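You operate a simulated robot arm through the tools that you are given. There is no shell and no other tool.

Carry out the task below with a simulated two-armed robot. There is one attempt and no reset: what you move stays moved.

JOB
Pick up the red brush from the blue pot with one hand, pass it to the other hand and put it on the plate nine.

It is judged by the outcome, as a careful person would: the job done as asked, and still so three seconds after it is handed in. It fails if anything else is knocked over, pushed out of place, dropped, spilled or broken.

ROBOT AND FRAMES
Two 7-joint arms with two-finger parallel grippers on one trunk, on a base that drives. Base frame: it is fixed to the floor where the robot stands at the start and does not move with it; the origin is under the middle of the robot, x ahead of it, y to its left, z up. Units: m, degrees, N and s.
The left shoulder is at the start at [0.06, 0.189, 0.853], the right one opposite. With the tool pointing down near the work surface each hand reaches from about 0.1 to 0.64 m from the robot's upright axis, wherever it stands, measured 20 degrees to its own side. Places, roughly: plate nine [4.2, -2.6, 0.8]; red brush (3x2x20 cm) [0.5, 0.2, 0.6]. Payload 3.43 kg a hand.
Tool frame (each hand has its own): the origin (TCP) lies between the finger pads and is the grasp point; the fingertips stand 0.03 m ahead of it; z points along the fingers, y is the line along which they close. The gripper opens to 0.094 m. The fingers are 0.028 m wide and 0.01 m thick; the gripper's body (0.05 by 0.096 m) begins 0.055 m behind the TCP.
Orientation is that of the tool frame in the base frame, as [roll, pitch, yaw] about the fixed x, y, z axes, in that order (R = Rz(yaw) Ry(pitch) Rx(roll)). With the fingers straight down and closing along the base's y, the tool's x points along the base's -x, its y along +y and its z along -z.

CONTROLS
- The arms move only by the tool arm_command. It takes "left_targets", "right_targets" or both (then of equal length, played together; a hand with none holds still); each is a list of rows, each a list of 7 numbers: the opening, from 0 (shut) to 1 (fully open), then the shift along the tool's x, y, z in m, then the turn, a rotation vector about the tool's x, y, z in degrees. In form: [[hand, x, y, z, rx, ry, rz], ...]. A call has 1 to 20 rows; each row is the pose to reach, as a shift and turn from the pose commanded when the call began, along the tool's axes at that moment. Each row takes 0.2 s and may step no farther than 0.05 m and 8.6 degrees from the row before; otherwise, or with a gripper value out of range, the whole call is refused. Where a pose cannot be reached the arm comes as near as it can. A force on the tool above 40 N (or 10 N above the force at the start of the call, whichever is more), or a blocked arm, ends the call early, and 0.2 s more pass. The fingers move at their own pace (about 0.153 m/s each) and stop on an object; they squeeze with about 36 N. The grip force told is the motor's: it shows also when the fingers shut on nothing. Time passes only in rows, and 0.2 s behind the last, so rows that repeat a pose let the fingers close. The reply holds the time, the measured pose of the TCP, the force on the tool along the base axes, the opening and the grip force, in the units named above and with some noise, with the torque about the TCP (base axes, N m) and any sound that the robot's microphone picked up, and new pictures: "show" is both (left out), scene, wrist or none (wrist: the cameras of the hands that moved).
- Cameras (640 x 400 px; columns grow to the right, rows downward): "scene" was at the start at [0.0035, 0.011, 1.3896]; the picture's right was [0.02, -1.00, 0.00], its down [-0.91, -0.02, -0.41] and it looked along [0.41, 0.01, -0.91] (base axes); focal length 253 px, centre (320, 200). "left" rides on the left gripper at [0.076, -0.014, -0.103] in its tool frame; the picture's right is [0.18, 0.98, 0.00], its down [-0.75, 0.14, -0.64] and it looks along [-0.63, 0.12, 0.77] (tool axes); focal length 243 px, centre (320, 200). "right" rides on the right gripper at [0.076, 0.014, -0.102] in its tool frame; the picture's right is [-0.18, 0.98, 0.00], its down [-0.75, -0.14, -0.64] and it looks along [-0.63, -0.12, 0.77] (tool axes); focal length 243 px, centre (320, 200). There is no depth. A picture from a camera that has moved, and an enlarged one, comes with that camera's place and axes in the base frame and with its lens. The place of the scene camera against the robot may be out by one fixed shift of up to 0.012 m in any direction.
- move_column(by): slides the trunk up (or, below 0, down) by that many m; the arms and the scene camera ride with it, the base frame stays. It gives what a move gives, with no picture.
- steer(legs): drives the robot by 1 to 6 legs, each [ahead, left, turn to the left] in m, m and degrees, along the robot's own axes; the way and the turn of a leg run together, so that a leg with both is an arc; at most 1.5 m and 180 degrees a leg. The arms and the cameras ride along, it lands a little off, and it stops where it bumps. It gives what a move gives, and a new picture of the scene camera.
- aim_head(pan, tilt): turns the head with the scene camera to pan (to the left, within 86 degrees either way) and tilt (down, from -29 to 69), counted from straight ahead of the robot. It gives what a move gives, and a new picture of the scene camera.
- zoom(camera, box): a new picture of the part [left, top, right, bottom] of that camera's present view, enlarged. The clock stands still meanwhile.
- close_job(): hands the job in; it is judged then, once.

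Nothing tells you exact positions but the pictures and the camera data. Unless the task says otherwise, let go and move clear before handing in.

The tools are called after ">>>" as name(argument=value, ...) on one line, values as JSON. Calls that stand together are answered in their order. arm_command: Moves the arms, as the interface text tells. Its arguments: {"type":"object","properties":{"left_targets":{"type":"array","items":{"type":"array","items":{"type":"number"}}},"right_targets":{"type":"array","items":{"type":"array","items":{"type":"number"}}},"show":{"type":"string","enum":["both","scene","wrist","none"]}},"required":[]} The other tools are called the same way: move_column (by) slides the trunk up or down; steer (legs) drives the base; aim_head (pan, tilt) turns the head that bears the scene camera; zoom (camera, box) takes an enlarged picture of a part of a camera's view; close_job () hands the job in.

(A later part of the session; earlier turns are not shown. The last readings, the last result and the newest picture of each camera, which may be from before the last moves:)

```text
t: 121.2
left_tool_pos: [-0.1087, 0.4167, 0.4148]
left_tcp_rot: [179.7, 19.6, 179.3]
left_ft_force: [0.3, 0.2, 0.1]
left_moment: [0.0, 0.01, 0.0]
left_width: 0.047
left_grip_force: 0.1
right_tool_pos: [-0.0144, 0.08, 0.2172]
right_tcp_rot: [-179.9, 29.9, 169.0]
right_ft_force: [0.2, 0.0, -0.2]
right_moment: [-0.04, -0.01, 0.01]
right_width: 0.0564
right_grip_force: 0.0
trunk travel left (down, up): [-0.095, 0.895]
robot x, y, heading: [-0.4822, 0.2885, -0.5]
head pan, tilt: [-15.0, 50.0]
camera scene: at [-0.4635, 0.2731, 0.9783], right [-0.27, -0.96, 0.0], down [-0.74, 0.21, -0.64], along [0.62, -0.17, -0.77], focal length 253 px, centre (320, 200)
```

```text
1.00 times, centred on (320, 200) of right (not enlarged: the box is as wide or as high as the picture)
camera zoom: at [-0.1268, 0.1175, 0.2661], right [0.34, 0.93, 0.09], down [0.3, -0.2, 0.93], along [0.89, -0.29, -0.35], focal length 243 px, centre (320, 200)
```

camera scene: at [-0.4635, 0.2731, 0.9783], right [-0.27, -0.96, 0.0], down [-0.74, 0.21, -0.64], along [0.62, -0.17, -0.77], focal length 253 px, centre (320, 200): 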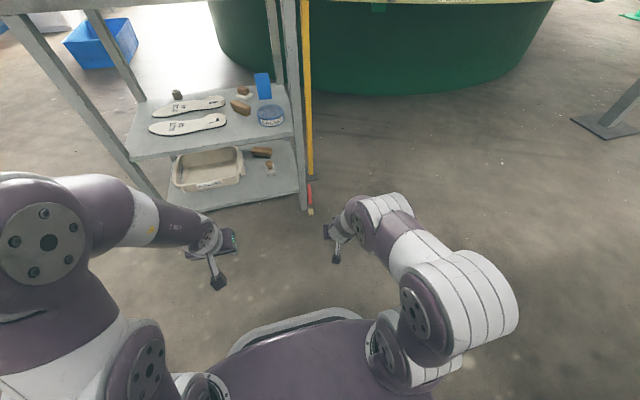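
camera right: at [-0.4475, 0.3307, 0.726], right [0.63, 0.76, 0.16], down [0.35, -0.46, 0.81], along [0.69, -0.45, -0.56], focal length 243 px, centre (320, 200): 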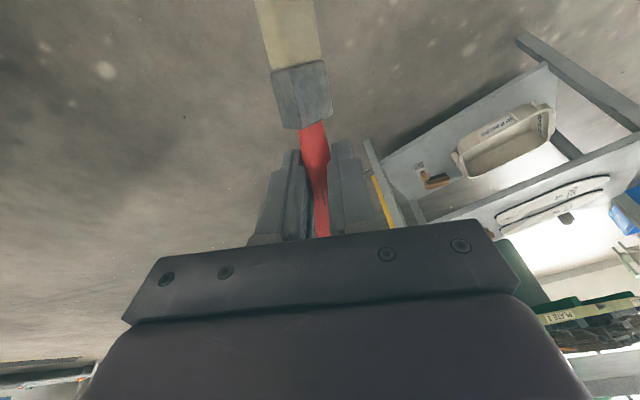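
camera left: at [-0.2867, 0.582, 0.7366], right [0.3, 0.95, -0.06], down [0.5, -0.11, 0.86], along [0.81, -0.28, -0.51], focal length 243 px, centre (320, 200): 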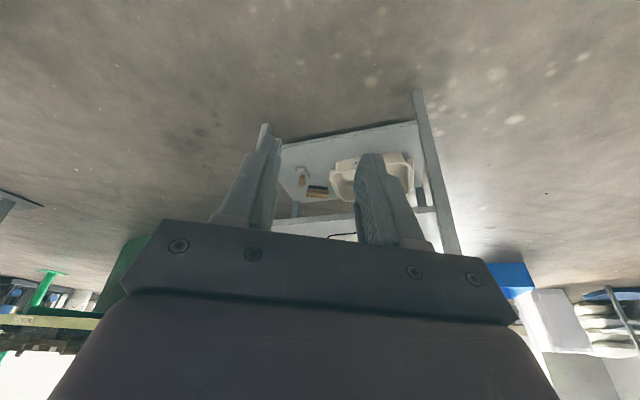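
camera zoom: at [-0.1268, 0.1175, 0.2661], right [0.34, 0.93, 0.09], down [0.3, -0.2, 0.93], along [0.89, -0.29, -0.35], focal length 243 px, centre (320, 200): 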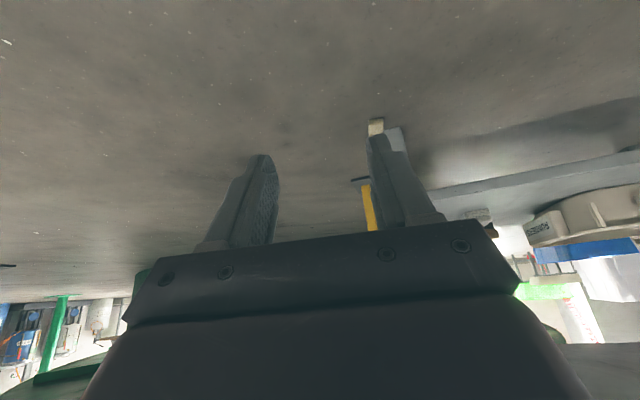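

The wrist camera sees the bristle end at about (0.225, 0.116). I drive forward 0.2 m and slightly left.

>>> steer(legs=[[0.19, 0.03, 0]])

>>> zoom(camera="right", box=[0, 0, 640, 400])

>>> zoom(camera="scene", box=[220, 100, 460, 320])

```text
t: 122.7
left_tool_pos: [0.0821, 0.4451, 0.4147]
left_tcp_rot: [179.7, 19.6, 179.3]
left_ft_force: [0.6, -0.7, 0.1]
left_moment: [0.0, -0.03, 0.0]
left_width: 0.047
left_grip_force: 0.2
right_tool_pos: [0.1775, 0.1097, 0.2166]
right_tcp_rot: [-179.9, 30.1, 169.0]
right_ft_force: [0.5, 0.4, -0.5]
right_moment: [0.0, 0.01, -0.03]
right_width: 0.0566
right_grip_force: 0.0
trunk travel left (down, up): [-0.095, 0.895]
robot x, y, heading: [-0.2916, 0.3111, -0.9]
head pan, tilt: [-15.0, 50.0]
camera scene: at [-0.2728, 0.3019, 0.9783], right [-0.27, -0.96, 0.0], down [-0.74, 0.21, -0.64], along [0.62, -0.17, -0.77], focal length 253 px, centre (320, 200)
```

scene: 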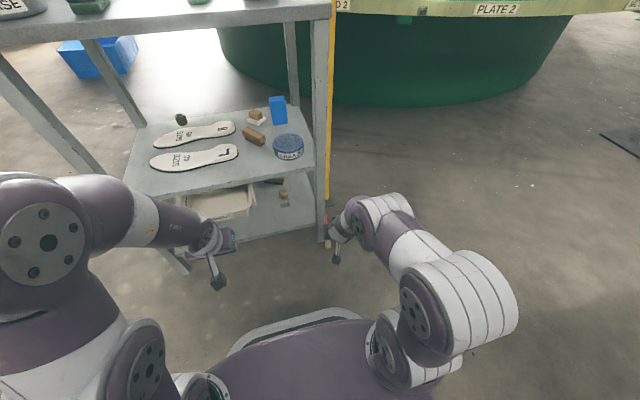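

```text
1.00 times, centred on (320, 200) of right (not enlarged: the box is as wide or as high as the picture)
camera zoom: at [0.0639, 0.1462, 0.2661], right [0.34, 0.93, 0.09], down [0.3, -0.2, 0.93], along [0.89, -0.29, -0.35], focal length 243 px, centre (320, 200)
```

zoom: 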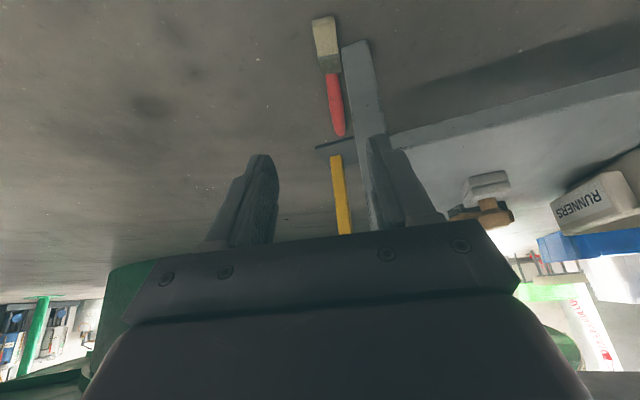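

```text
1.82 times, centred on (340, 210) of scene
camera zoom: at [-0.2728, 0.3019, 0.9783], right [-0.27, -0.96, 0.0], down [-0.74, 0.21, -0.64], along [0.62, -0.17, -0.77], focal length 460 px, centre (284, 182)
```

zoom: 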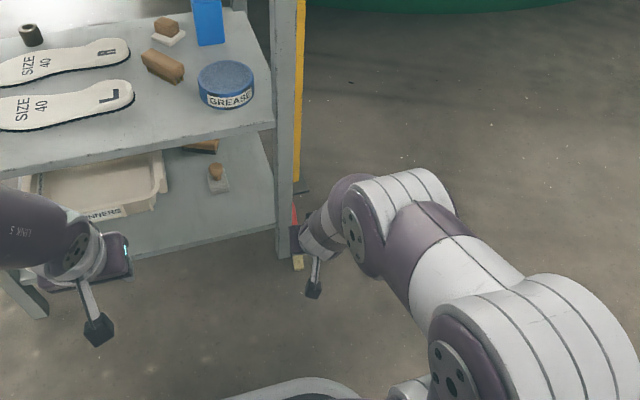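

Wrist-based positions: bristle end (0.226, 0.114), leg corner (0.272, 0.127). I line up above/behind the bristle end along the tool axis and check.

>>> arm_command(right_targets=[[0.6, 0.0238, 0.0068, 0.0294, 0, 0, 0], [0.6, 0.0476, 0.0137, 0.0587, 0, 0, 0]], show="wrist")

```text
t: 123.3
left_tool_pos: [0.0824, 0.4458, 0.416]
left_tcp_rot: [179.8, 19.6, 179.2]
left_ft_force: [0.0, -0.6, -0.7]
left_moment: [-0.03, 0.02, -0.02]
left_width: 0.0469
left_grip_force: 0.0
right_tool_pos: [0.1669, 0.1257, 0.1397]
right_tcp_rot: [-179.9, 30.0, 169.0]
right_ft_force: [0.0, -0.9, 0.1]
right_moment: [-0.03, -0.02, 0.01]
right_width: 0.0563
right_grip_force: 0.0
trunk travel left (down, up): [-0.095, 0.895]
robot x, y, heading: [-0.2868, 0.3126, -0.6]
head pan, tilt: [-15.0, 50.0]
camera right: at [0.0544, 0.163, 0.1909], right [0.34, 0.93, 0.09], down [0.3, -0.2, 0.93], along [0.89, -0.29, -0.35], focal length 243 px, centre (320, 200)
```

right: 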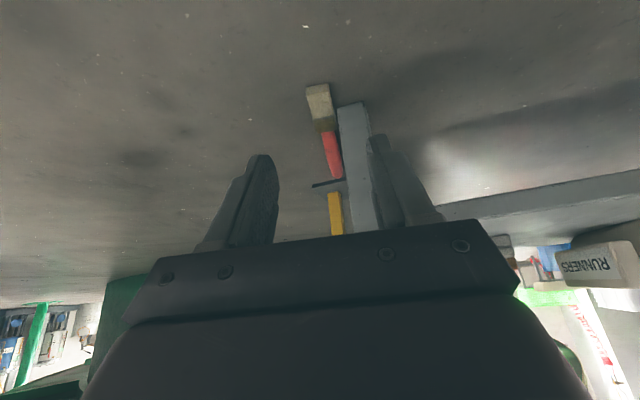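

Consistent: bristle end at (0.225, 0.114). I descend along the tool axis to straddle it.

>>> arm_command(right_targets=[[0.6, -0.0006, 0, 0.03, 0, 0, 0], [0.6, -0.0012, 0, 0.06, 0, 0, 0], [0.6, -0.0018, 0, 0.09, 0, 0, 0], [0.6, -0.0023, 0, 0.105, 0, 0, 0], [0.6, -0.0023, 0, 0.118, 0, 0, 0]], show="both")

>>> zoom(camera="right", box=[220, 80, 460, 260])

>>> zoom(camera="scene", box=[280, 180, 400, 300])

```text
t: 124.5
left_tool_pos: [0.0826, 0.4444, 0.4155]
left_tcp_rot: [179.7, 19.7, 179.3]
left_ft_force: [0.3, 0.0, -0.6]
left_moment: [-0.02, 0.02, 0.0]
left_width: 0.0467
left_grip_force: 0.1
right_tool_pos: [0.2276, 0.113, 0.0401]
right_tcp_rot: [-179.8, 30.1, 169.0]
right_ft_force: [0.3, -0.2, 0.1]
right_moment: [-0.02, 0.01, -0.03]
right_width: 0.0564
right_grip_force: 0.0
trunk travel left (down, up): [-0.095, 0.895]
robot x, y, heading: [-0.2895, 0.3146, -0.3]
head pan, tilt: [-15.0, 50.0]
camera scene: at [-0.2728, 0.302, 0.9784], right [-0.27, -0.96, 0.0], down [-0.74, 0.21, -0.64], along [0.62, -0.17, -0.77], focal length 253 px, centre (320, 200)
camera right: at [0.1138, 0.1505, 0.0902], right [0.34, 0.93, 0.09], down [0.3, -0.2, 0.93], along [0.89, -0.29, -0.35], focal length 243 px, centre (320, 200)
```

scene: 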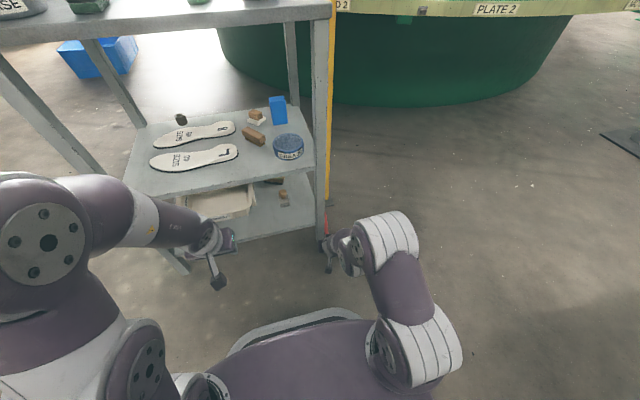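
right: 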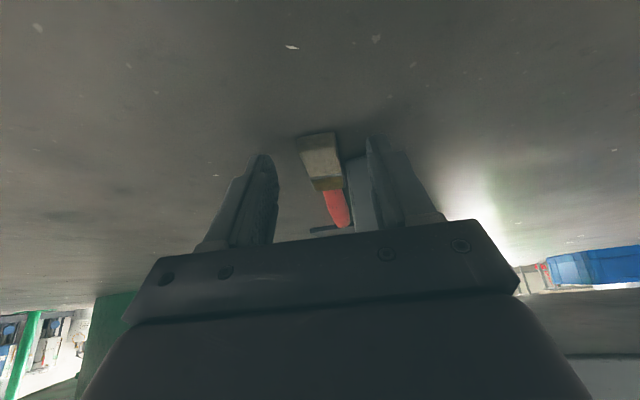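

```text
2.22 times, centred on (340, 170) of right
camera zoom: at [0.1138, 0.1505, 0.0902], right [0.34, 0.93, 0.09], down [0.3, -0.2, 0.93], along [0.89, -0.29, -0.35], focal length 539 px, centre (276, 267)
```

zoom: 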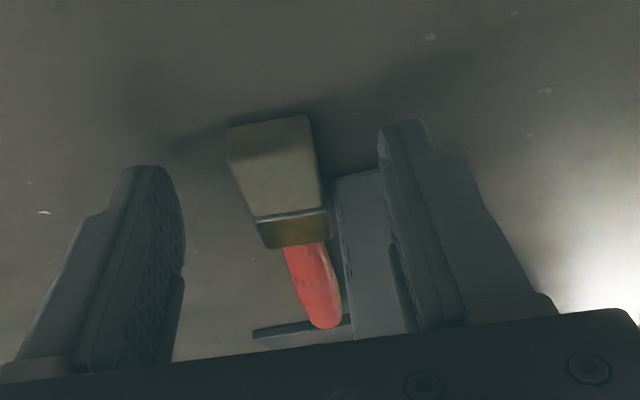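

```text
3.33 times, centred on (340, 240) of scene
camera zoom: at [-0.2728, 0.302, 0.9784], right [-0.27, -0.96, 0.0], down [-0.74, 0.21, -0.64], along [0.62, -0.17, -0.77], focal length 842 px, centre (253, 67)
```

zoom: 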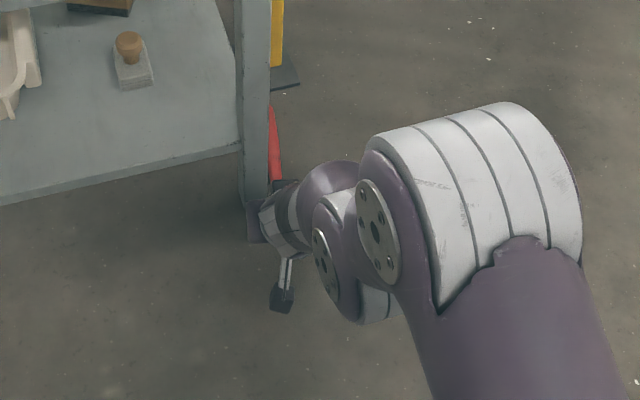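

The bristle end lies between the fingertips, clear of the leg. I lower 3 mm and close.

>>> arm_command(right_targets=[[0.6, 0.0015, 0, 0.0026, 0, 0, 0], [0.3, 0.0015, 0, 0.0026, 0, 0, 0], [0, 0.0015, 0, 0.0026, 0, 0, 0], [0, 0.0015, 0, 0.0026, 0, 0, 0], [0, 0.0015, 0, 0.0026, 0, 0, 0]], show="wrist")

```text
t: 125.7
left_tool_pos: [0.0813, 0.4448, 0.4155]
left_tcp_rot: [179.7, 19.6, 179.4]
left_ft_force: [-0.2, -0.5, 0.9]
left_moment: [0.0, 0.02, -0.01]
left_width: 0.0471
left_grip_force: 0.0
right_tool_pos: [0.2267, 0.113, 0.0374]
right_tcp_rot: [-179.9, 29.9, 169.1]
right_ft_force: [-0.6, 0.1, -0.2]
right_moment: [0.0, 0.1, -0.02]
right_width: 0.023
right_grip_force: 36.0
trunk travel left (down, up): [-0.095, 0.895]
robot x, y, heading: [-0.2903, 0.3126, -0.7]
head pan, tilt: [-15.0, 50.0]
camera right: at [0.1139, 0.1503, 0.0875], right [0.34, 0.93, 0.09], down [0.3, -0.2, 0.93], along [0.89, -0.29, -0.35], focal length 243 px, centre (320, 200)
```

right: 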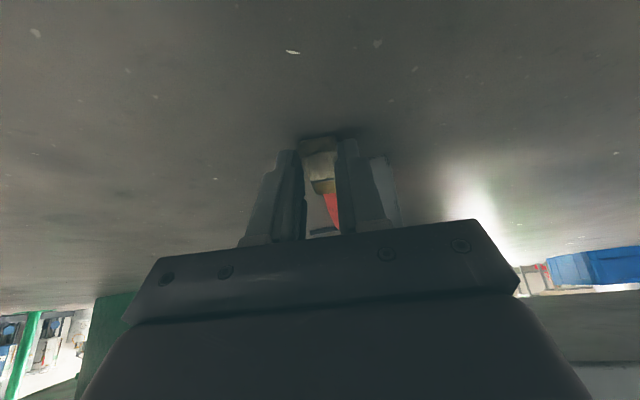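

Gripped (0.023 m, 36 N). I raise it 1 cm and drive straight back to bring the brush into the open.

>>> arm_command(right_targets=[[0, -0.0025, 0, -0.0043, 0, 0, 0], [0, -0.005, 0, -0.0087, 0, 0, 0]], show="none")

>>> steer(legs=[[-0.15, 0, 0], [-0.15, 0, 0]])

>>> zoom(camera="scene", box=[240, 100, 440, 300])

>>> zoom(camera="right", box=[0, 0, 640, 400])

```text
t: 126.3
left_tool_pos: [0.0817, 0.446, 0.4149]
left_tcp_rot: [179.7, 19.6, 179.4]
left_ft_force: [0.0, -0.1, 0.1]
left_moment: [0.03, 0.01, 0.01]
left_width: 0.0471
left_grip_force: 0.0
right_tool_pos: [0.2275, 0.1139, 0.0473]
right_tcp_rot: [-179.9, 30.0, 169.0]
right_ft_force: [0.4, 0.4, -0.1]
right_moment: [0.02, 0.09, -0.04]
right_width: 0.0228
right_grip_force: 36.1
trunk travel left (down, up): [-0.095, 0.895]
robot x, y, heading: [-0.2904, 0.3121, -0.7]
head pan, tilt: [-15.0, 50.0]
```

```text
t: 128.7
left_tool_pos: [-0.2194, 0.4485, 0.4159]
left_tcp_rot: [179.7, 19.6, 179.3]
left_ft_force: [0.7, 0.6, 0.1]
left_moment: [0.04, -0.03, 0.01]
left_width: 0.047
left_grip_force: 0.1
right_tool_pos: [-0.0752, 0.1177, 0.0479]
right_tcp_rot: [-179.9, 30.0, 169.2]
right_ft_force: [0.5, 0.4, -0.7]
right_moment: [0.0, 0.05, 0.0]
right_width: 0.023
right_grip_force: 35.6
trunk travel left (down, up): [-0.095, 0.895]
robot x, y, heading: [-0.5921, 0.3149, -0.3]
head pan, tilt: [-15.0, 50.0]
camera scene: at [-0.5747, 0.3049, 0.9783], right [-0.27, -0.96, 0.0], down [-0.74, 0.2, -0.64], along [0.62, -0.17, -0.77], focal length 253 px, centre (320, 200)
```

scene: 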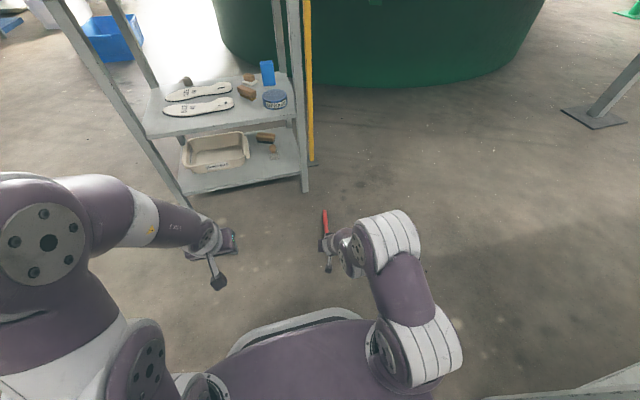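

```text
2.00 times, centred on (340, 200) of scene
camera zoom: at [-0.5747, 0.3049, 0.9783], right [-0.27, -0.96, 0.0], down [-0.74, 0.2, -0.64], along [0.62, -0.17, -0.77], focal length 505 px, centre (280, 200)
```

zoom: 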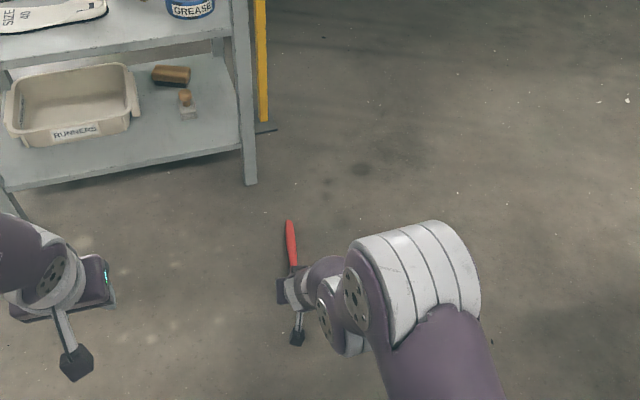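

```text
1.00 times, centred on (320, 200) of right (not enlarged: the box is as wide or as high as the picture)
camera zoom: at [-0.1878, 0.1544, 0.0973], right [0.34, 0.94, 0.09], down [0.3, -0.2, 0.93], along [0.89, -0.29, -0.35], focal length 243 px, centre (320, 200)
```

zoom: 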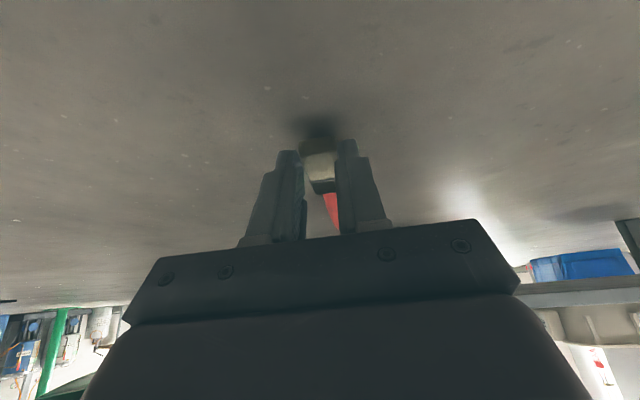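

The brush is out in the open and the trolley undisturbed. I'll set it down on the floor here and regrasp it at the middle of the handle for a secure carry.

>>> arm_command(right_targets=[[0, 0.0023, 0, 0.0039, 0, 0, 0], [0, 0.0046, 0, 0.0079, 0, 0, 0], [0.3, 0.0046, 0, 0.0079, 0, 0, 0], [0.6, 0.0046, 0, 0.0079, 0, 0, 0], [0.6, 0.0046, 0, 0.0079, 0, 0, 0], [0.6, 0.0046, 0, -0.02, 0, 0, 0], [0.6, 0.0046, 0, -0.05, 0, 0, 0], [0.6, 0.0046, 0, -0.09, 0, 0, 0]], show="both")

```text
t: 130.5
left_tool_pos: [-0.2212, 0.4479, 0.4147]
left_tcp_rot: [179.7, 19.6, 179.4]
left_ft_force: [0.1, -0.5, 0.7]
left_moment: [0.01, -0.02, 0.01]
left_width: 0.0471
left_grip_force: 0.0
right_tool_pos: [-0.125, 0.1273, 0.1235]
right_tcp_rot: [-179.9, 29.9, 169.2]
right_ft_force: [0.9, -0.6, 0.1]
right_moment: [-0.03, 0.0, 0.02]
right_width: 0.0564
right_grip_force: 0.0
trunk travel left (down, up): [-0.095, 0.895]
robot x, y, heading: [-0.5928, 0.3144, -0.6]
head pan, tilt: [-15.0, 50.0]
camera scene: at [-0.5747, 0.3049, 0.9783], right [-0.27, -0.96, 0.0], down [-0.74, 0.2, -0.64], along [0.62, -0.17, -0.77], focal length 253 px, centre (320, 200)
camera right: at [-0.2377, 0.1645, 0.1739], right [0.34, 0.94, 0.09], down [0.3, -0.2, 0.93], along [0.89, -0.29, -0.35], focal length 243 px, centre (320, 200)
```

scene: 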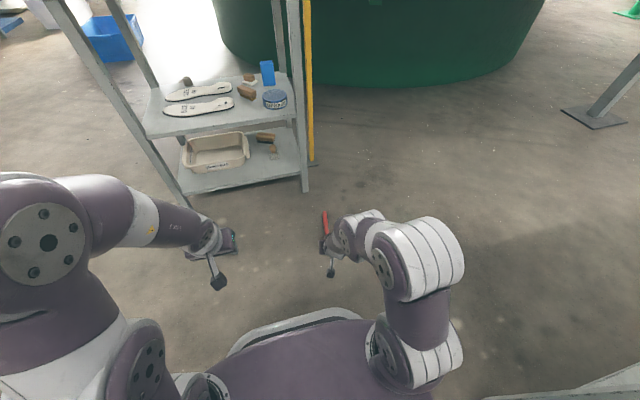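
right: 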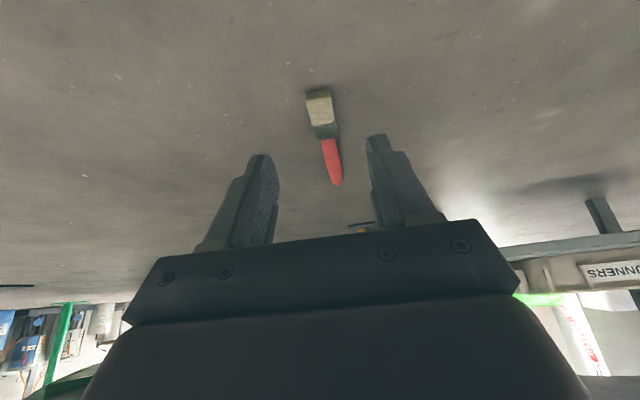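

Brush on the floor from (-0.078, 0.121) to (0.127, 0.081). I drive 0.1 m forward so the mid-handle comes into comfortable reach.

>>> steer(legs=[[0.1, 0, 0]])

>>> zoom(camera="right", box=[0, 0, 640, 400])

```text
t: 131.7
left_tool_pos: [-0.1209, 0.4486, 0.416]
left_tcp_rot: [179.7, 19.6, 179.5]
left_ft_force: [-0.3, -1.1, 0.8]
left_moment: [-0.01, 0.0, 0.0]
left_width: 0.0467
left_grip_force: 0.1
right_tool_pos: [-0.0257, 0.1275, 0.1236]
right_tcp_rot: [-179.9, 30.1, 169.1]
right_ft_force: [0.6, -0.6, -0.2]
right_moment: [0.0, 0.01, -0.01]
right_width: 0.0563
right_grip_force: 0.1
trunk travel left (down, up): [-0.095, 0.895]
robot x, y, heading: [-0.4922, 0.3147, -0.4]
head pan, tilt: [-15.0, 50.0]
camera scene: at [-0.4756, 0.3042, 0.9783], right [-0.27, -0.96, 0.0], down [-0.74, 0.2, -0.64], along [0.62, -0.17, -0.77], focal length 253 px, centre (320, 200)
```

scene: 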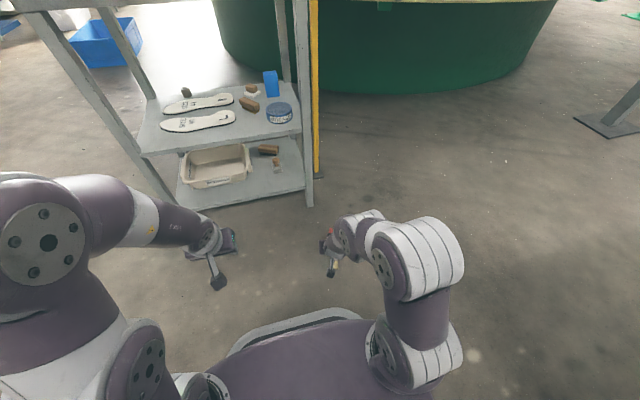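

```text
1.00 times, centred on (320, 200) of right (not enlarged: the box is as wide or as high as the picture)
camera zoom: at [-0.1377, 0.164, 0.1739], right [0.34, 0.94, 0.09], down [0.3, -0.2, 0.93], along [0.89, -0.29, -0.35], focal length 243 px, centre (320, 200)
```

zoom: 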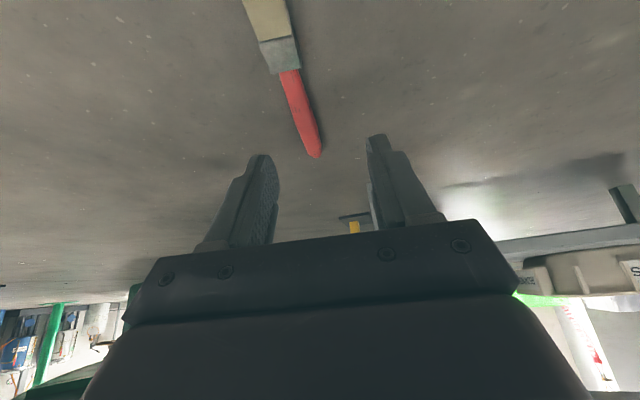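

Fine-position the right hand over mid-handle and lower it onto the floor height.

>>> arm_command(right_targets=[[0.6, 0.001, -0.009, 0.015, 0, 0, 0], [0.6, 0.003, -0.0185, 0.035, 0, 0, 0], [0.6, 0.004, -0.0185, 0.06, 0, 0, 0], [0.6, 0.005, -0.0185, 0.085, 0, 0, 0], [0.6, 0.0053, -0.0185, 0.097, 0, 0, 0]], show="wrist")

>>> zoom(camera="right", box=[220, 60, 460, 260])

```text
t: 132.8
left_tool_pos: [-0.1215, 0.4472, 0.4156]
left_tcp_rot: [179.8, 19.6, 179.5]
left_ft_force: [-0.6, -0.5, 0.7]
left_moment: [0.01, -0.04, -0.02]
left_width: 0.0468
left_grip_force: 0.1
right_tool_pos: [0.0143, 0.1008, 0.037]
right_tcp_rot: [-179.9, 29.9, 169.2]
right_ft_force: [-0.6, 0.0, -0.1]
right_moment: [0.0, 0.01, 0.0]
right_width: 0.0564
right_grip_force: 0.1
trunk travel left (down, up): [-0.095, 0.895]
robot x, y, heading: [-0.4959, 0.3137, -0.4]
head pan, tilt: [-15.0, 50.0]
camera right: at [-0.0974, 0.1373, 0.0871], right [0.34, 0.94, 0.09], down [0.3, -0.2, 0.93], along [0.89, -0.29, -0.35], focal length 243 px, centre (320, 200)
```

right: 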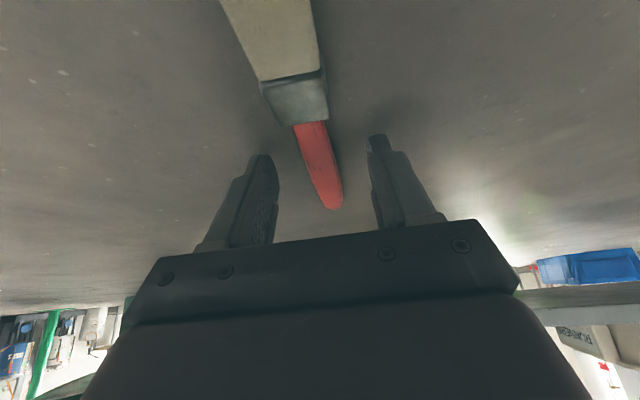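

```text
2.00 times, centred on (340, 160) of right
camera zoom: at [-0.0974, 0.1373, 0.0871], right [0.34, 0.94, 0.09], down [0.3, -0.2, 0.93], along [0.89, -0.29, -0.35], focal length 485 px, centre (280, 280)
```

zoom: 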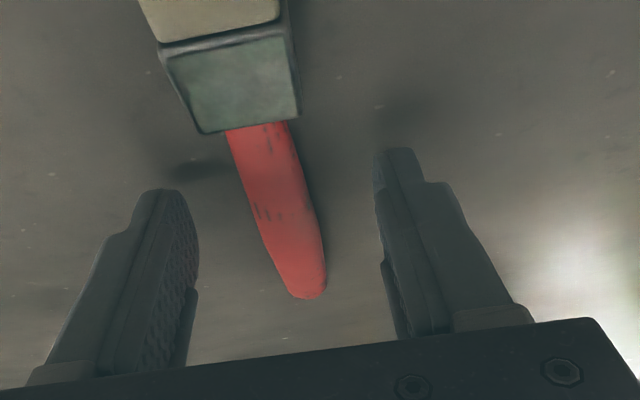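

The handle lies between the fingertips. Closing the right gripper.

>>> arm_command(right_targets=[[0.4, 0, 0, 0, 0, 0, 0], [0.2, 0, 0, 0, 0, 0, 0], [0, 0, 0, 0, 0, 0, 0], [0, 0, 0, 0, 0, 0, 0], [0, 0, 0, 0, 0, 0, 0]], show="wrist")

>>> arm_command(right_targets=[[0, -0.0075, 0, -0.013, 0, 0, 0], [0, -0.015, 0, -0.026, 0, 0, 0], [0, -0.03, 0, -0.052, 0, 0, 0], [0, -0.045, 0, -0.078, 0, 0, 0], [0, -0.045, 0, -0.078, 0, 0, 0]], show="both")

>>> zoom(camera="right", box=[220, 60, 460, 260])

```text
t: 134.1
left_tool_pos: [-0.1213, 0.4479, 0.4159]
left_tcp_rot: [179.8, 19.6, 179.5]
left_ft_force: [0.1, 0.3, 0.8]
left_moment: [0.03, 0.0, -0.01]
left_width: 0.047
left_grip_force: 0.1
right_tool_pos: [0.0152, 0.1013, 0.0365]
right_tcp_rot: [-179.8, 29.9, 169.2]
right_ft_force: [0.0, 0.2, 0.3]
right_moment: [0.02, -0.01, 0.04]
right_width: 0.0172
right_grip_force: 36.2
trunk travel left (down, up): [-0.095, 0.895]
robot x, y, heading: [-0.4932, 0.3127, -0.3]
head pan, tilt: [-15.0, 50.0]
camera right: at [-0.0976, 0.1375, 0.0872], right [0.34, 0.94, 0.09], down [0.3, -0.2, 0.93], along [0.89, -0.29, -0.35], focal length 243 px, centre (320, 200)
```

right: 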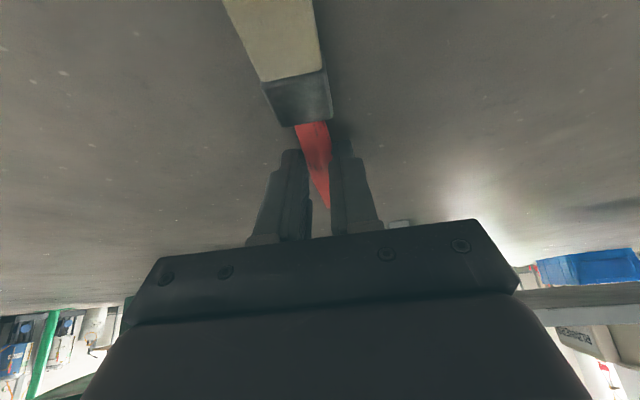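

```text
t: 135.2
left_tool_pos: [-0.1209, 0.4481, 0.4157]
left_tcp_rot: [179.7, 19.6, 179.5]
left_ft_force: [0.1, 1.1, 0.8]
left_moment: [-0.04, 0.01, 0.02]
left_width: 0.0472
left_grip_force: 0.1
right_tool_pos: [0.0158, 0.0989, 0.1263]
right_tcp_rot: [-179.8, 30.0, 169.3]
right_ft_force: [-0.4, 0.2, -0.4]
right_moment: [0.01, -0.01, 0.0]
right_width: 0.017
right_grip_force: 35.8
trunk travel left (down, up): [-0.095, 0.895]
robot x, y, heading: [-0.4908, 0.3119, -0.4]
head pan, tilt: [-15.0, 50.0]
camera scene: at [-0.4754, 0.3042, 0.9783], right [-0.27, -0.96, 0.0], down [-0.74, 0.2, -0.64], along [0.62, -0.17, -0.77], focal length 253 px, centre (320, 200)
camera right: at [-0.0974, 0.1359, 0.178], right [0.34, 0.94, 0.09], down [0.3, -0.2, 0.93], along [0.89, -0.29, -0.35], focal length 243 px, centre (320, 200)
```

scene: 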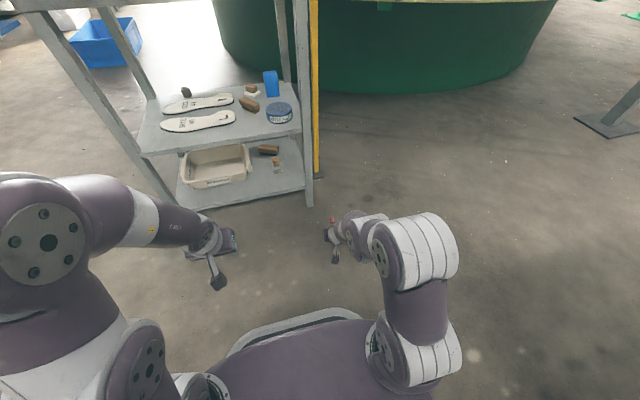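
right: 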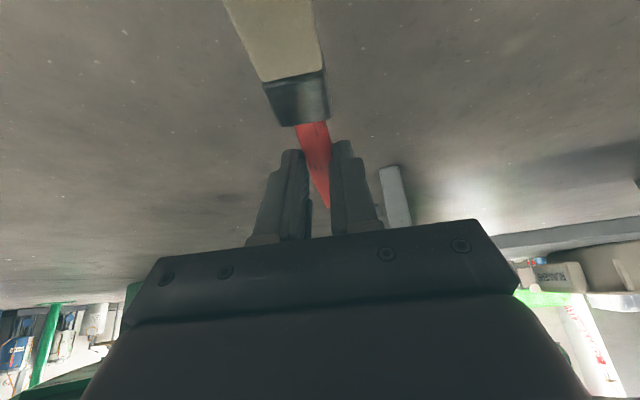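

```text
2.00 times, centred on (340, 160) of right
camera zoom: at [-0.0974, 0.1359, 0.178], right [0.34, 0.94, 0.09], down [0.3, -0.2, 0.93], along [0.89, -0.29, -0.35], focal length 485 px, centre (280, 280)
```

zoom: 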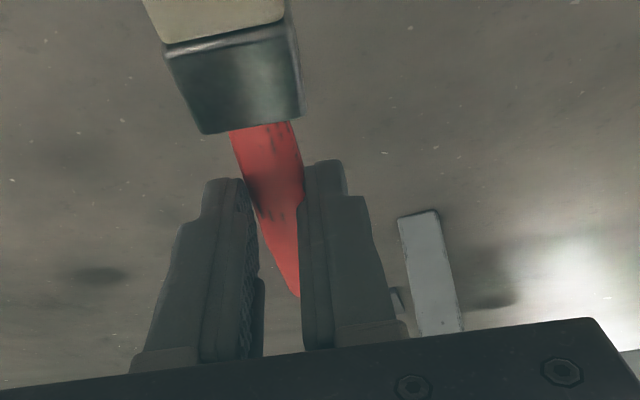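

The brush is held but only at the very fingertips on the tapering handle. I'll set it back down and regrasp on the flat-sided ferrule, which is a much safer grip for carrying.

>>> arm_command(right_targets=[[0, 0.0149, 0, 0.0259, 0, 0, 0], [0, 0.0299, 0, 0.0517, 0, 0, 0], [0, 0.0448, 0, 0.0776, 0, 0, 0], [0.3, 0.0448, 0, 0.0776, 0, 0, 0], [0.6, 0.0448, 0, 0.0776, 0, 0, 0], [0.6, 0.0448, 0, 0.0776, 0, 0, 0], [0.6, 0.0273, 0, 0.0473, 0, 0, 0], [0.6, 0.0533, 0.001, 0.0323, 0, 0, 0], [0.6, 0.0732, 0.002, 0.0209, 0, 0, 0], [0.6, 0.0732, 0.002, 0.0209, 0, 0, 0]], show="wrist")

>>> zoom(camera="right", box=[220, 60, 460, 260])

```text
t: 137.4
left_tool_pos: [-0.1209, 0.4482, 0.4156]
left_tcp_rot: [179.8, 19.6, 179.6]
left_ft_force: [-0.7, 0.4, 0.8]
left_moment: [-0.02, 0.02, 0.0]
left_width: 0.0468
left_grip_force: 0.1
right_tool_pos: [-0.0367, 0.1131, 0.0731]
right_tcp_rot: [-180.0, 30.0, 169.3]
right_ft_force: [-0.2, 0.4, -0.1]
right_moment: [-0.01, -0.03, 0.01]
right_width: 0.0564
right_grip_force: 0.1
trunk travel left (down, up): [-0.095, 0.895]
robot x, y, heading: [-0.4937, 0.3123, -0.5]
head pan, tilt: [-15.0, 50.0]
camera right: at [-0.1499, 0.15, 0.1229], right [0.34, 0.94, 0.09], down [0.3, -0.2, 0.93], along [0.89, -0.29, -0.35], focal length 243 px, centre (320, 200)
```

right: 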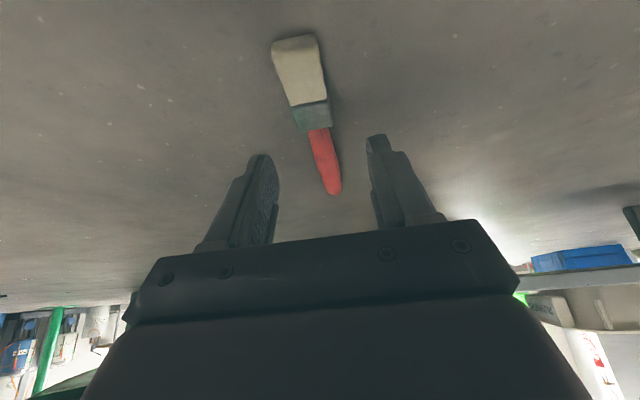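

```text
2.00 times, centred on (340, 160) of right
camera zoom: at [-0.1499, 0.15, 0.1229], right [0.34, 0.94, 0.09], down [0.3, -0.2, 0.93], along [0.89, -0.29, -0.35], focal length 485 px, centre (280, 280)
```

zoom: 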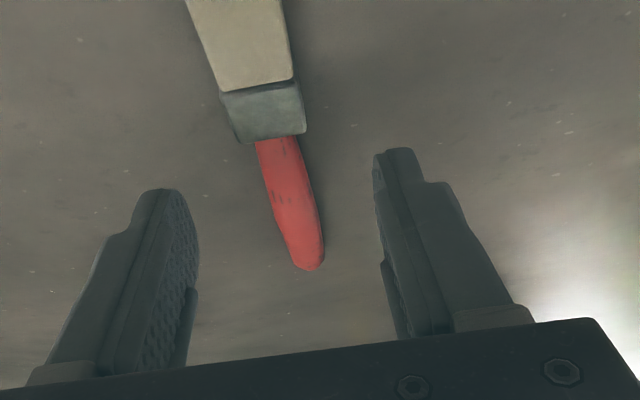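

The ferrule is right below the fingertips. I lower and close on it.

>>> arm_command(right_targets=[[0.6, 0.0092, 0, 0.0159, 0, 0, 0], [0.6, 0.0183, 0, 0.0317, 0, 0, 0], [0.3, 0.0185, 0, 0.032, 0, 0, 0], [0, 0.0185, 0, 0.032, 0, 0, 0], [0, 0.0185, 0, 0.032, 0, 0, 0], [0, 0.0185, 0, 0.032, 0, 0, 0]], show="wrist")

```text
t: 138.8
left_tool_pos: [-0.1215, 0.4487, 0.4152]
left_tcp_rot: [179.7, 19.5, 179.4]
left_ft_force: [-0.6, 1.7, -0.1]
left_moment: [0.01, 0.0, -0.01]
left_width: 0.0474
left_grip_force: 0.0
right_tool_pos: [-0.0378, 0.1128, 0.0357]
right_tcp_rot: [180.0, 30.1, 169.1]
right_ft_force: [1.6, 0.9, 2.3]
right_moment: [0.0, -0.05, -0.04]
right_width: 0.0249
right_grip_force: 36.2
trunk travel left (down, up): [-0.095, 0.895]
robot x, y, heading: [-0.4947, 0.3143, -0.4]
head pan, tilt: [-15.0, 50.0]
camera right: at [-0.1496, 0.1495, 0.0866], right [0.34, 0.94, 0.09], down [0.3, -0.2, 0.93], along [0.89, -0.29, -0.35], focal length 243 px, centre (320, 200)
```

right: 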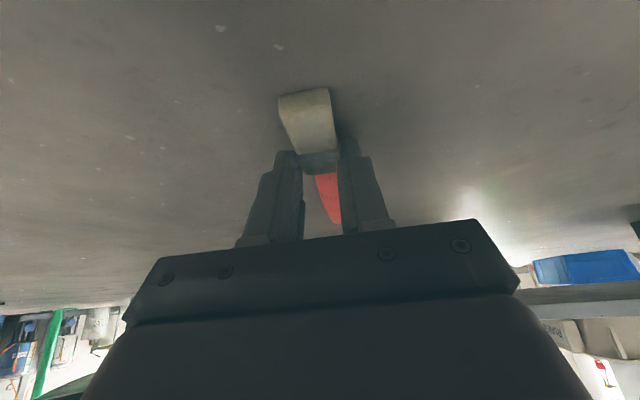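

Ferrule gripped (0.025 m). I lift gently and check the grip.

>>> arm_command(right_targets=[[0, -0.005, 0, -0.0087, 0, 0, 0], [0, -0.015, 0, -0.026, 0, 0, 0], [0, -0.025, 0, -0.0433, 0, 0, 0], [0, -0.035, 0, -0.0606, 0, 0, 0], [0, -0.045, 0, -0.078, 0, 0, 0], [0, -0.055, 0, -0.0953, 0, 0, 0], [0, -0.055, 0, -0.0953, 0, 0, 0]], show="both")

>>> zoom(camera="scene", box=[270, 170, 400, 300])

```text
t: 140.4
left_tool_pos: [-0.1202, 0.4484, 0.4152]
left_tcp_rot: [179.8, 19.6, 179.5]
left_ft_force: [-0.3, 0.7, 0.1]
left_moment: [0.03, 0.0, 0.01]
left_width: 0.0471
left_grip_force: 0.1
right_tool_pos: [-0.0372, 0.1121, 0.1456]
right_tcp_rot: [-179.9, 29.9, 169.3]
right_ft_force: [-0.1, -0.1, 0.2]
right_moment: [0.01, 0.03, 0.01]
right_width: 0.0249
right_grip_force: 36.3
trunk travel left (down, up): [-0.095, 0.895]
robot x, y, heading: [-0.4973, 0.3143, -0.3]
head pan, tilt: [-15.0, 50.0]
camera scene: at [-0.4754, 0.3042, 0.9783], right [-0.27, -0.96, 0.0], down [-0.74, 0.2, -0.64], along [0.62, -0.17, -0.77], focal length 253 px, centre (320, 200)
camera right: at [-0.1496, 0.1489, 0.1962], right [0.34, 0.94, 0.09], down [0.3, -0.2, 0.93], along [0.89, -0.29, -0.35], focal length 243 px, centre (320, 200)
```

scene: 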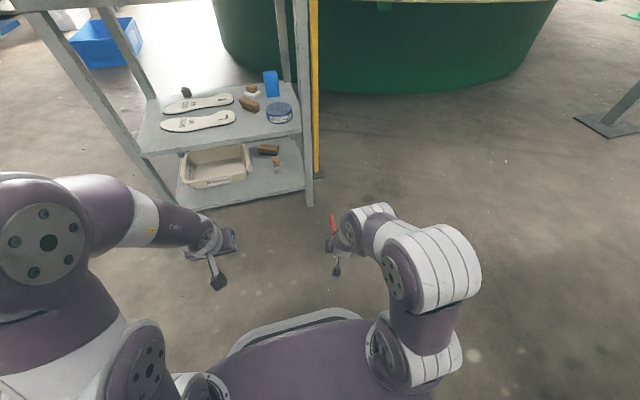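
right: 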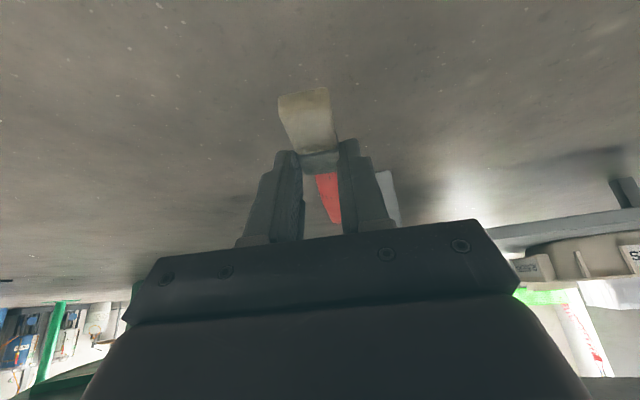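

```text
3.08 times, centred on (335, 235) of scene
camera zoom: at [-0.4754, 0.3042, 0.9783], right [-0.27, -0.96, 0.0], down [-0.74, 0.2, -0.64], along [0.62, -0.17, -0.77], focal length 778 px, centre (274, 92)
```

zoom: 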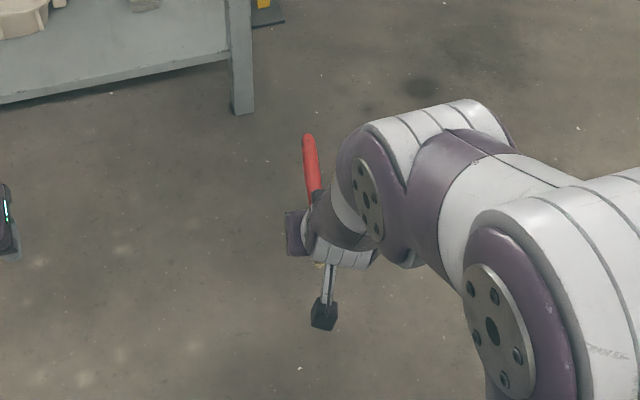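

The grip is solid. I raise the trunk in steps, checking the grip each time.

>>> move_column(by=0.15)

>>> move_column(by=0.3)

>>> aim_head(pan=-40, tilt=35)

```text
t: 142.2
left_tool_pos: [-0.1207, 0.449, 0.5649]
left_tcp_rot: [179.7, 19.7, 179.5]
left_ft_force: [0.3, 0.4, -0.4]
left_moment: [-0.03, -0.05, 0.02]
left_width: 0.0469
left_grip_force: 0.0
right_tool_pos: [-0.0368, 0.1125, 0.296]
right_tcp_rot: [-179.9, 30.0, 169.1]
right_ft_force: [0.5, 0.4, -0.2]
right_moment: [-0.01, 0.05, -0.02]
right_width: 0.0251
right_grip_force: 36.1
trunk travel left (down, up): [-0.245, 0.745]
robot x, y, heading: [-0.4919, 0.316, -0.6]
head pan, tilt: [-15.0, 50.0]
```

```text
t: 145.2
left_tool_pos: [-0.1205, 0.4489, 0.8645]
left_tcp_rot: [179.8, 19.6, 179.5]
left_ft_force: [0.8, 0.3, -0.5]
left_moment: [-0.03, 0.01, 0.0]
left_width: 0.0473
left_grip_force: 0.1
right_tool_pos: [-0.0373, 0.1114, 0.5958]
right_tcp_rot: [-179.8, 30.1, 169.2]
right_ft_force: [-0.5, -0.3, -0.1]
right_moment: [0.02, 0.04, 0.01]
right_width: 0.0251
right_grip_force: 36.4
trunk travel left (down, up): [-0.545, 0.445]
robot x, y, heading: [-0.4921, 0.3198, -0.2]
head pan, tilt: [-15.0, 50.0]
```

```text
t: 146.1
left_tool_pos: [-0.1207, 0.4477, 0.8652]
left_tcp_rot: [179.7, 19.6, 179.6]
left_ft_force: [0.8, 0.2, 0.0]
left_moment: [0.0, 0.03, -0.01]
left_width: 0.047
left_grip_force: 0.1
right_tool_pos: [-0.0368, 0.1115, 0.5969]
right_tcp_rot: [-179.9, 30.0, 169.1]
right_ft_force: [-0.2, 0.3, -0.4]
right_moment: [0.0, 0.05, 0.01]
right_width: 0.0248
right_grip_force: 35.8
trunk travel left (down, up): [-0.545, 0.445]
robot x, y, heading: [-0.4932, 0.3128, -0.4]
head pan, tilt: [-40.0, 35.0]
camera scene: at [-0.4825, 0.2676, 1.45], right [-0.65, -0.76, 0.0], down [-0.44, 0.37, -0.82], along [0.62, -0.53, -0.57], focal length 253 px, centre (320, 200)
```

scene: 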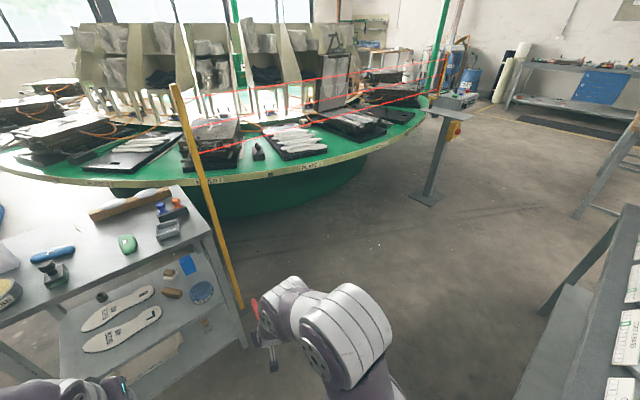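

Grip holds at trunk height. To avoid the bench corner I first shift left (north), then turn to face south, then line up with the aisle centre.

>>> steer(legs=[[0, 0.55, 0], [0, 0, -45], [0, 0, -44.6]])

>>> aim_head(pan=0, tilt=40)

```text
t: 153.3
left_tool_pos: [-0.3545, 0.4853, 0.8652]
left_tcp_rot: [179.8, 19.6, 89.2]
left_ft_force: [1.0, -0.9, -0.1]
left_moment: [-0.01, -0.04, 0.0]
left_width: 0.0472
left_grip_force: 0.0
right_tool_pos: [-0.6929, 0.4031, 0.5954]
right_tcp_rot: [-179.9, 29.9, 78.9]
right_ft_force: [0.7, 0.5, -1.4]
right_moment: [0.06, 0.02, 0.0]
right_width: 0.0247
right_grip_force: 36.4
trunk travel left (down, up): [-0.545, 0.445]
robot x, y, heading: [-0.4882, 0.858, -90.8]
head pan, tilt: [-40.0, 35.0]
camera scene: at [-0.5405, 0.8612, 1.4501], right [-0.76, 0.65, 0.0], down [0.37, 0.43, -0.82], along [-0.53, -0.62, -0.57], focal length 253 px, centre (320, 200)
```

scene: 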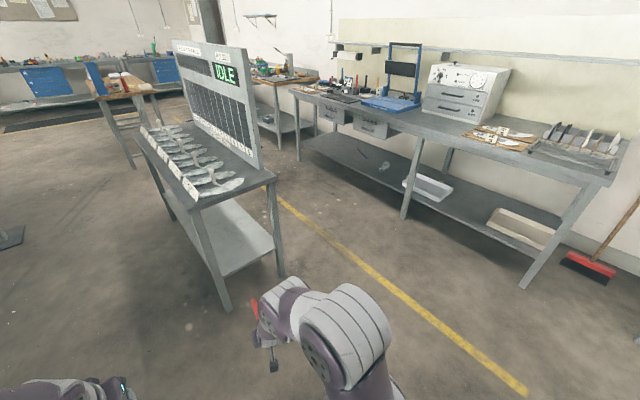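

```text
t: 154.4
left_tool_pos: [-0.355, 0.486, 0.8653]
left_tcp_rot: [179.7, 19.6, 89.1]
left_ft_force: [-0.3, 0.3, 0.7]
left_moment: [0.01, -0.01, 0.0]
left_width: 0.047
left_grip_force: 0.1
right_tool_pos: [-0.693, 0.4024, 0.5965]
right_tcp_rot: [-179.8, 30.0, 78.8]
right_ft_force: [0.6, -0.1, -0.2]
right_moment: [0.01, -0.01, 0.0]
right_width: 0.0245
right_grip_force: 36.3
trunk travel left (down, up): [-0.545, 0.445]
robot x, y, heading: [-0.488, 0.8535, -90.8]
head pan, tilt: [0.0, 40.0]
camera scene: at [-0.484, 0.8429, 1.4425], right [-1.0, 0.01, 0.0], down [0.01, 0.64, -0.77], along [-0.01, -0.77, -0.64], focal length 253 px, centre (320, 200)
```

scene: 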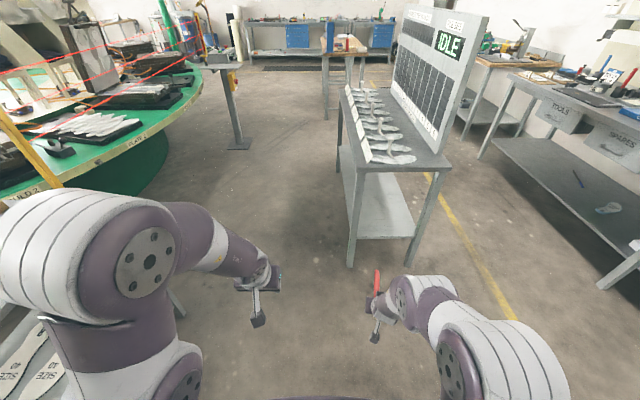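

The aisle is clear between the kiosk on the left and the bench on the right. I strafe to the aisle centre and drive south.

>>> steer(legs=[[0, 0.31, 0.8], [1.0, 0, 0]])

```text
t: 161.2
left_tool_pos: [-0.0448, -0.4955, 0.8644]
left_tcp_rot: [179.8, 19.7, 89.7]
left_ft_force: [-0.6, 0.4, -1.2]
left_moment: [0.0, 0.01, 0.01]
left_width: 0.047
left_grip_force: 0.0
right_tool_pos: [-0.3808, -0.5805, 0.5962]
right_tcp_rot: [-179.9, 30.0, 79.5]
right_ft_force: [-0.3, -0.5, -0.1]
right_moment: [0.02, -0.03, -0.04]
right_width: 0.0248
right_grip_force: 36.0
trunk travel left (down, up): [-0.545, 0.445]
robot x, y, heading: [-0.1789, -0.1245, -90.2]
head pan, tilt: [0.0, 40.0]
camera scene: at [-0.1763, -0.1398, 1.4425], right [-1.0, 0.0, 0.0], down [0.0, 0.64, -0.77], along [0.0, -0.77, -0.64], focal length 253 px, centre (320, 200)
```

scene: 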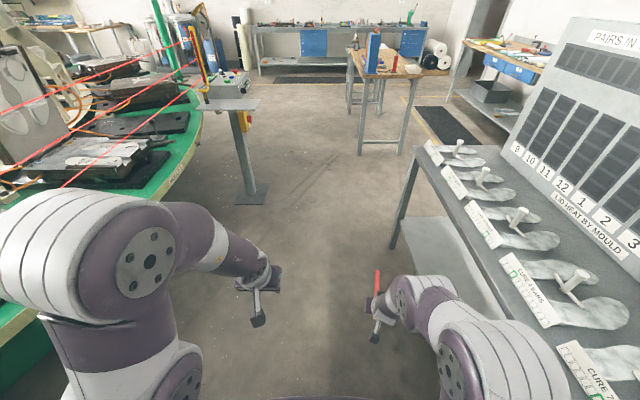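

Grip good, aisle ahead is free. I continue south past the kiosk.

>>> steer(legs=[[1.2, -0.04, 0], [0.85, 0, 0]])

>>> aim_head(pan=55, tilt=25)

```text
t: 171.5
left_tool_pos: [-0.1114, -2.5778, 0.864]
left_tcp_rot: [179.7, 19.6, 88.6]
left_ft_force: [-0.2, -0.7, -0.8]
left_moment: [0.02, 0.0, 0.03]
left_width: 0.0471
left_grip_force: 0.1
right_tool_pos: [-0.4487, -2.6572, 0.5962]
right_tcp_rot: [-179.9, 30.0, 78.4]
right_ft_force: [1.2, -0.1, -0.6]
right_moment: [0.08, 0.01, -0.03]
right_width: 0.025
right_grip_force: 35.6
trunk travel left (down, up): [-0.545, 0.445]
robot x, y, heading: [-0.2379, -2.2027, -91.3]
head pan, tilt: [0.0, 40.0]
camera scene: at [-0.2363, -2.2191, 1.4425], right [-1.0, 0.02, 0.0], down [0.01, 0.64, -0.77], along [-0.02, -0.77, -0.64], focal length 253 px, centre (320, 200)
```

scene: 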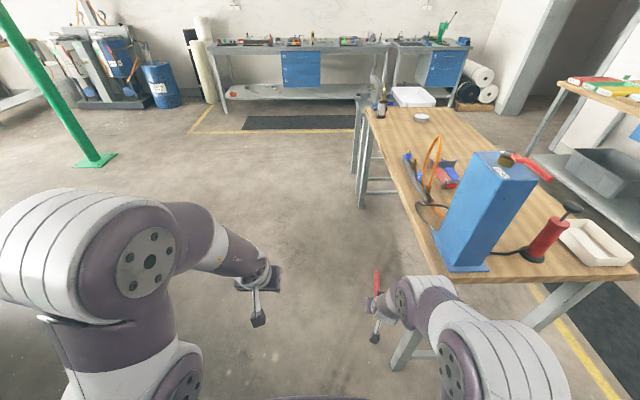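

```text
t: 172.8
left_tool_pos: [-0.111, -2.578, 0.8663]
left_tcp_rot: [179.7, 19.6, 88.6]
left_ft_force: [-0.6, 0.0, -1.0]
left_moment: [0.01, -0.02, 0.01]
left_width: 0.047
left_grip_force: 0.0
right_tool_pos: [-0.4493, -2.6563, 0.5966]
right_tcp_rot: [-179.8, 29.9, 78.5]
right_ft_force: [0.4, -0.2, -0.9]
right_moment: [0.03, -0.04, 0.0]
right_width: 0.0251
right_grip_force: 35.9
trunk travel left (down, up): [-0.545, 0.445]
robot x, y, heading: [-0.2391, -2.2054, -91.2]
head pan, tilt: [55.0, 25.0]
camera scene: at [-0.1602, -2.1882, 1.4658], right [-0.59, -0.81, 0.0], down [-0.34, 0.25, -0.91], along [0.73, -0.54, -0.42], focal length 253 px, centre (320, 200)
```

scene: 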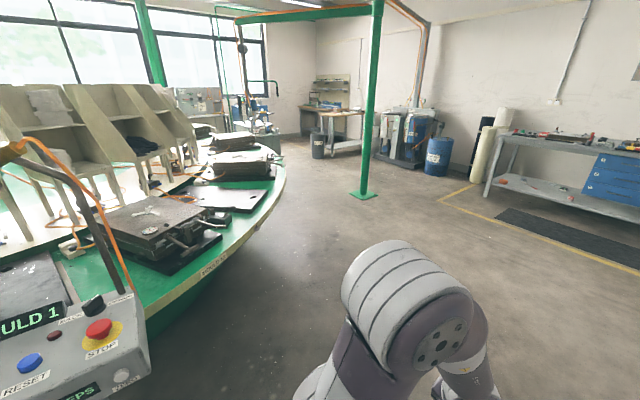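

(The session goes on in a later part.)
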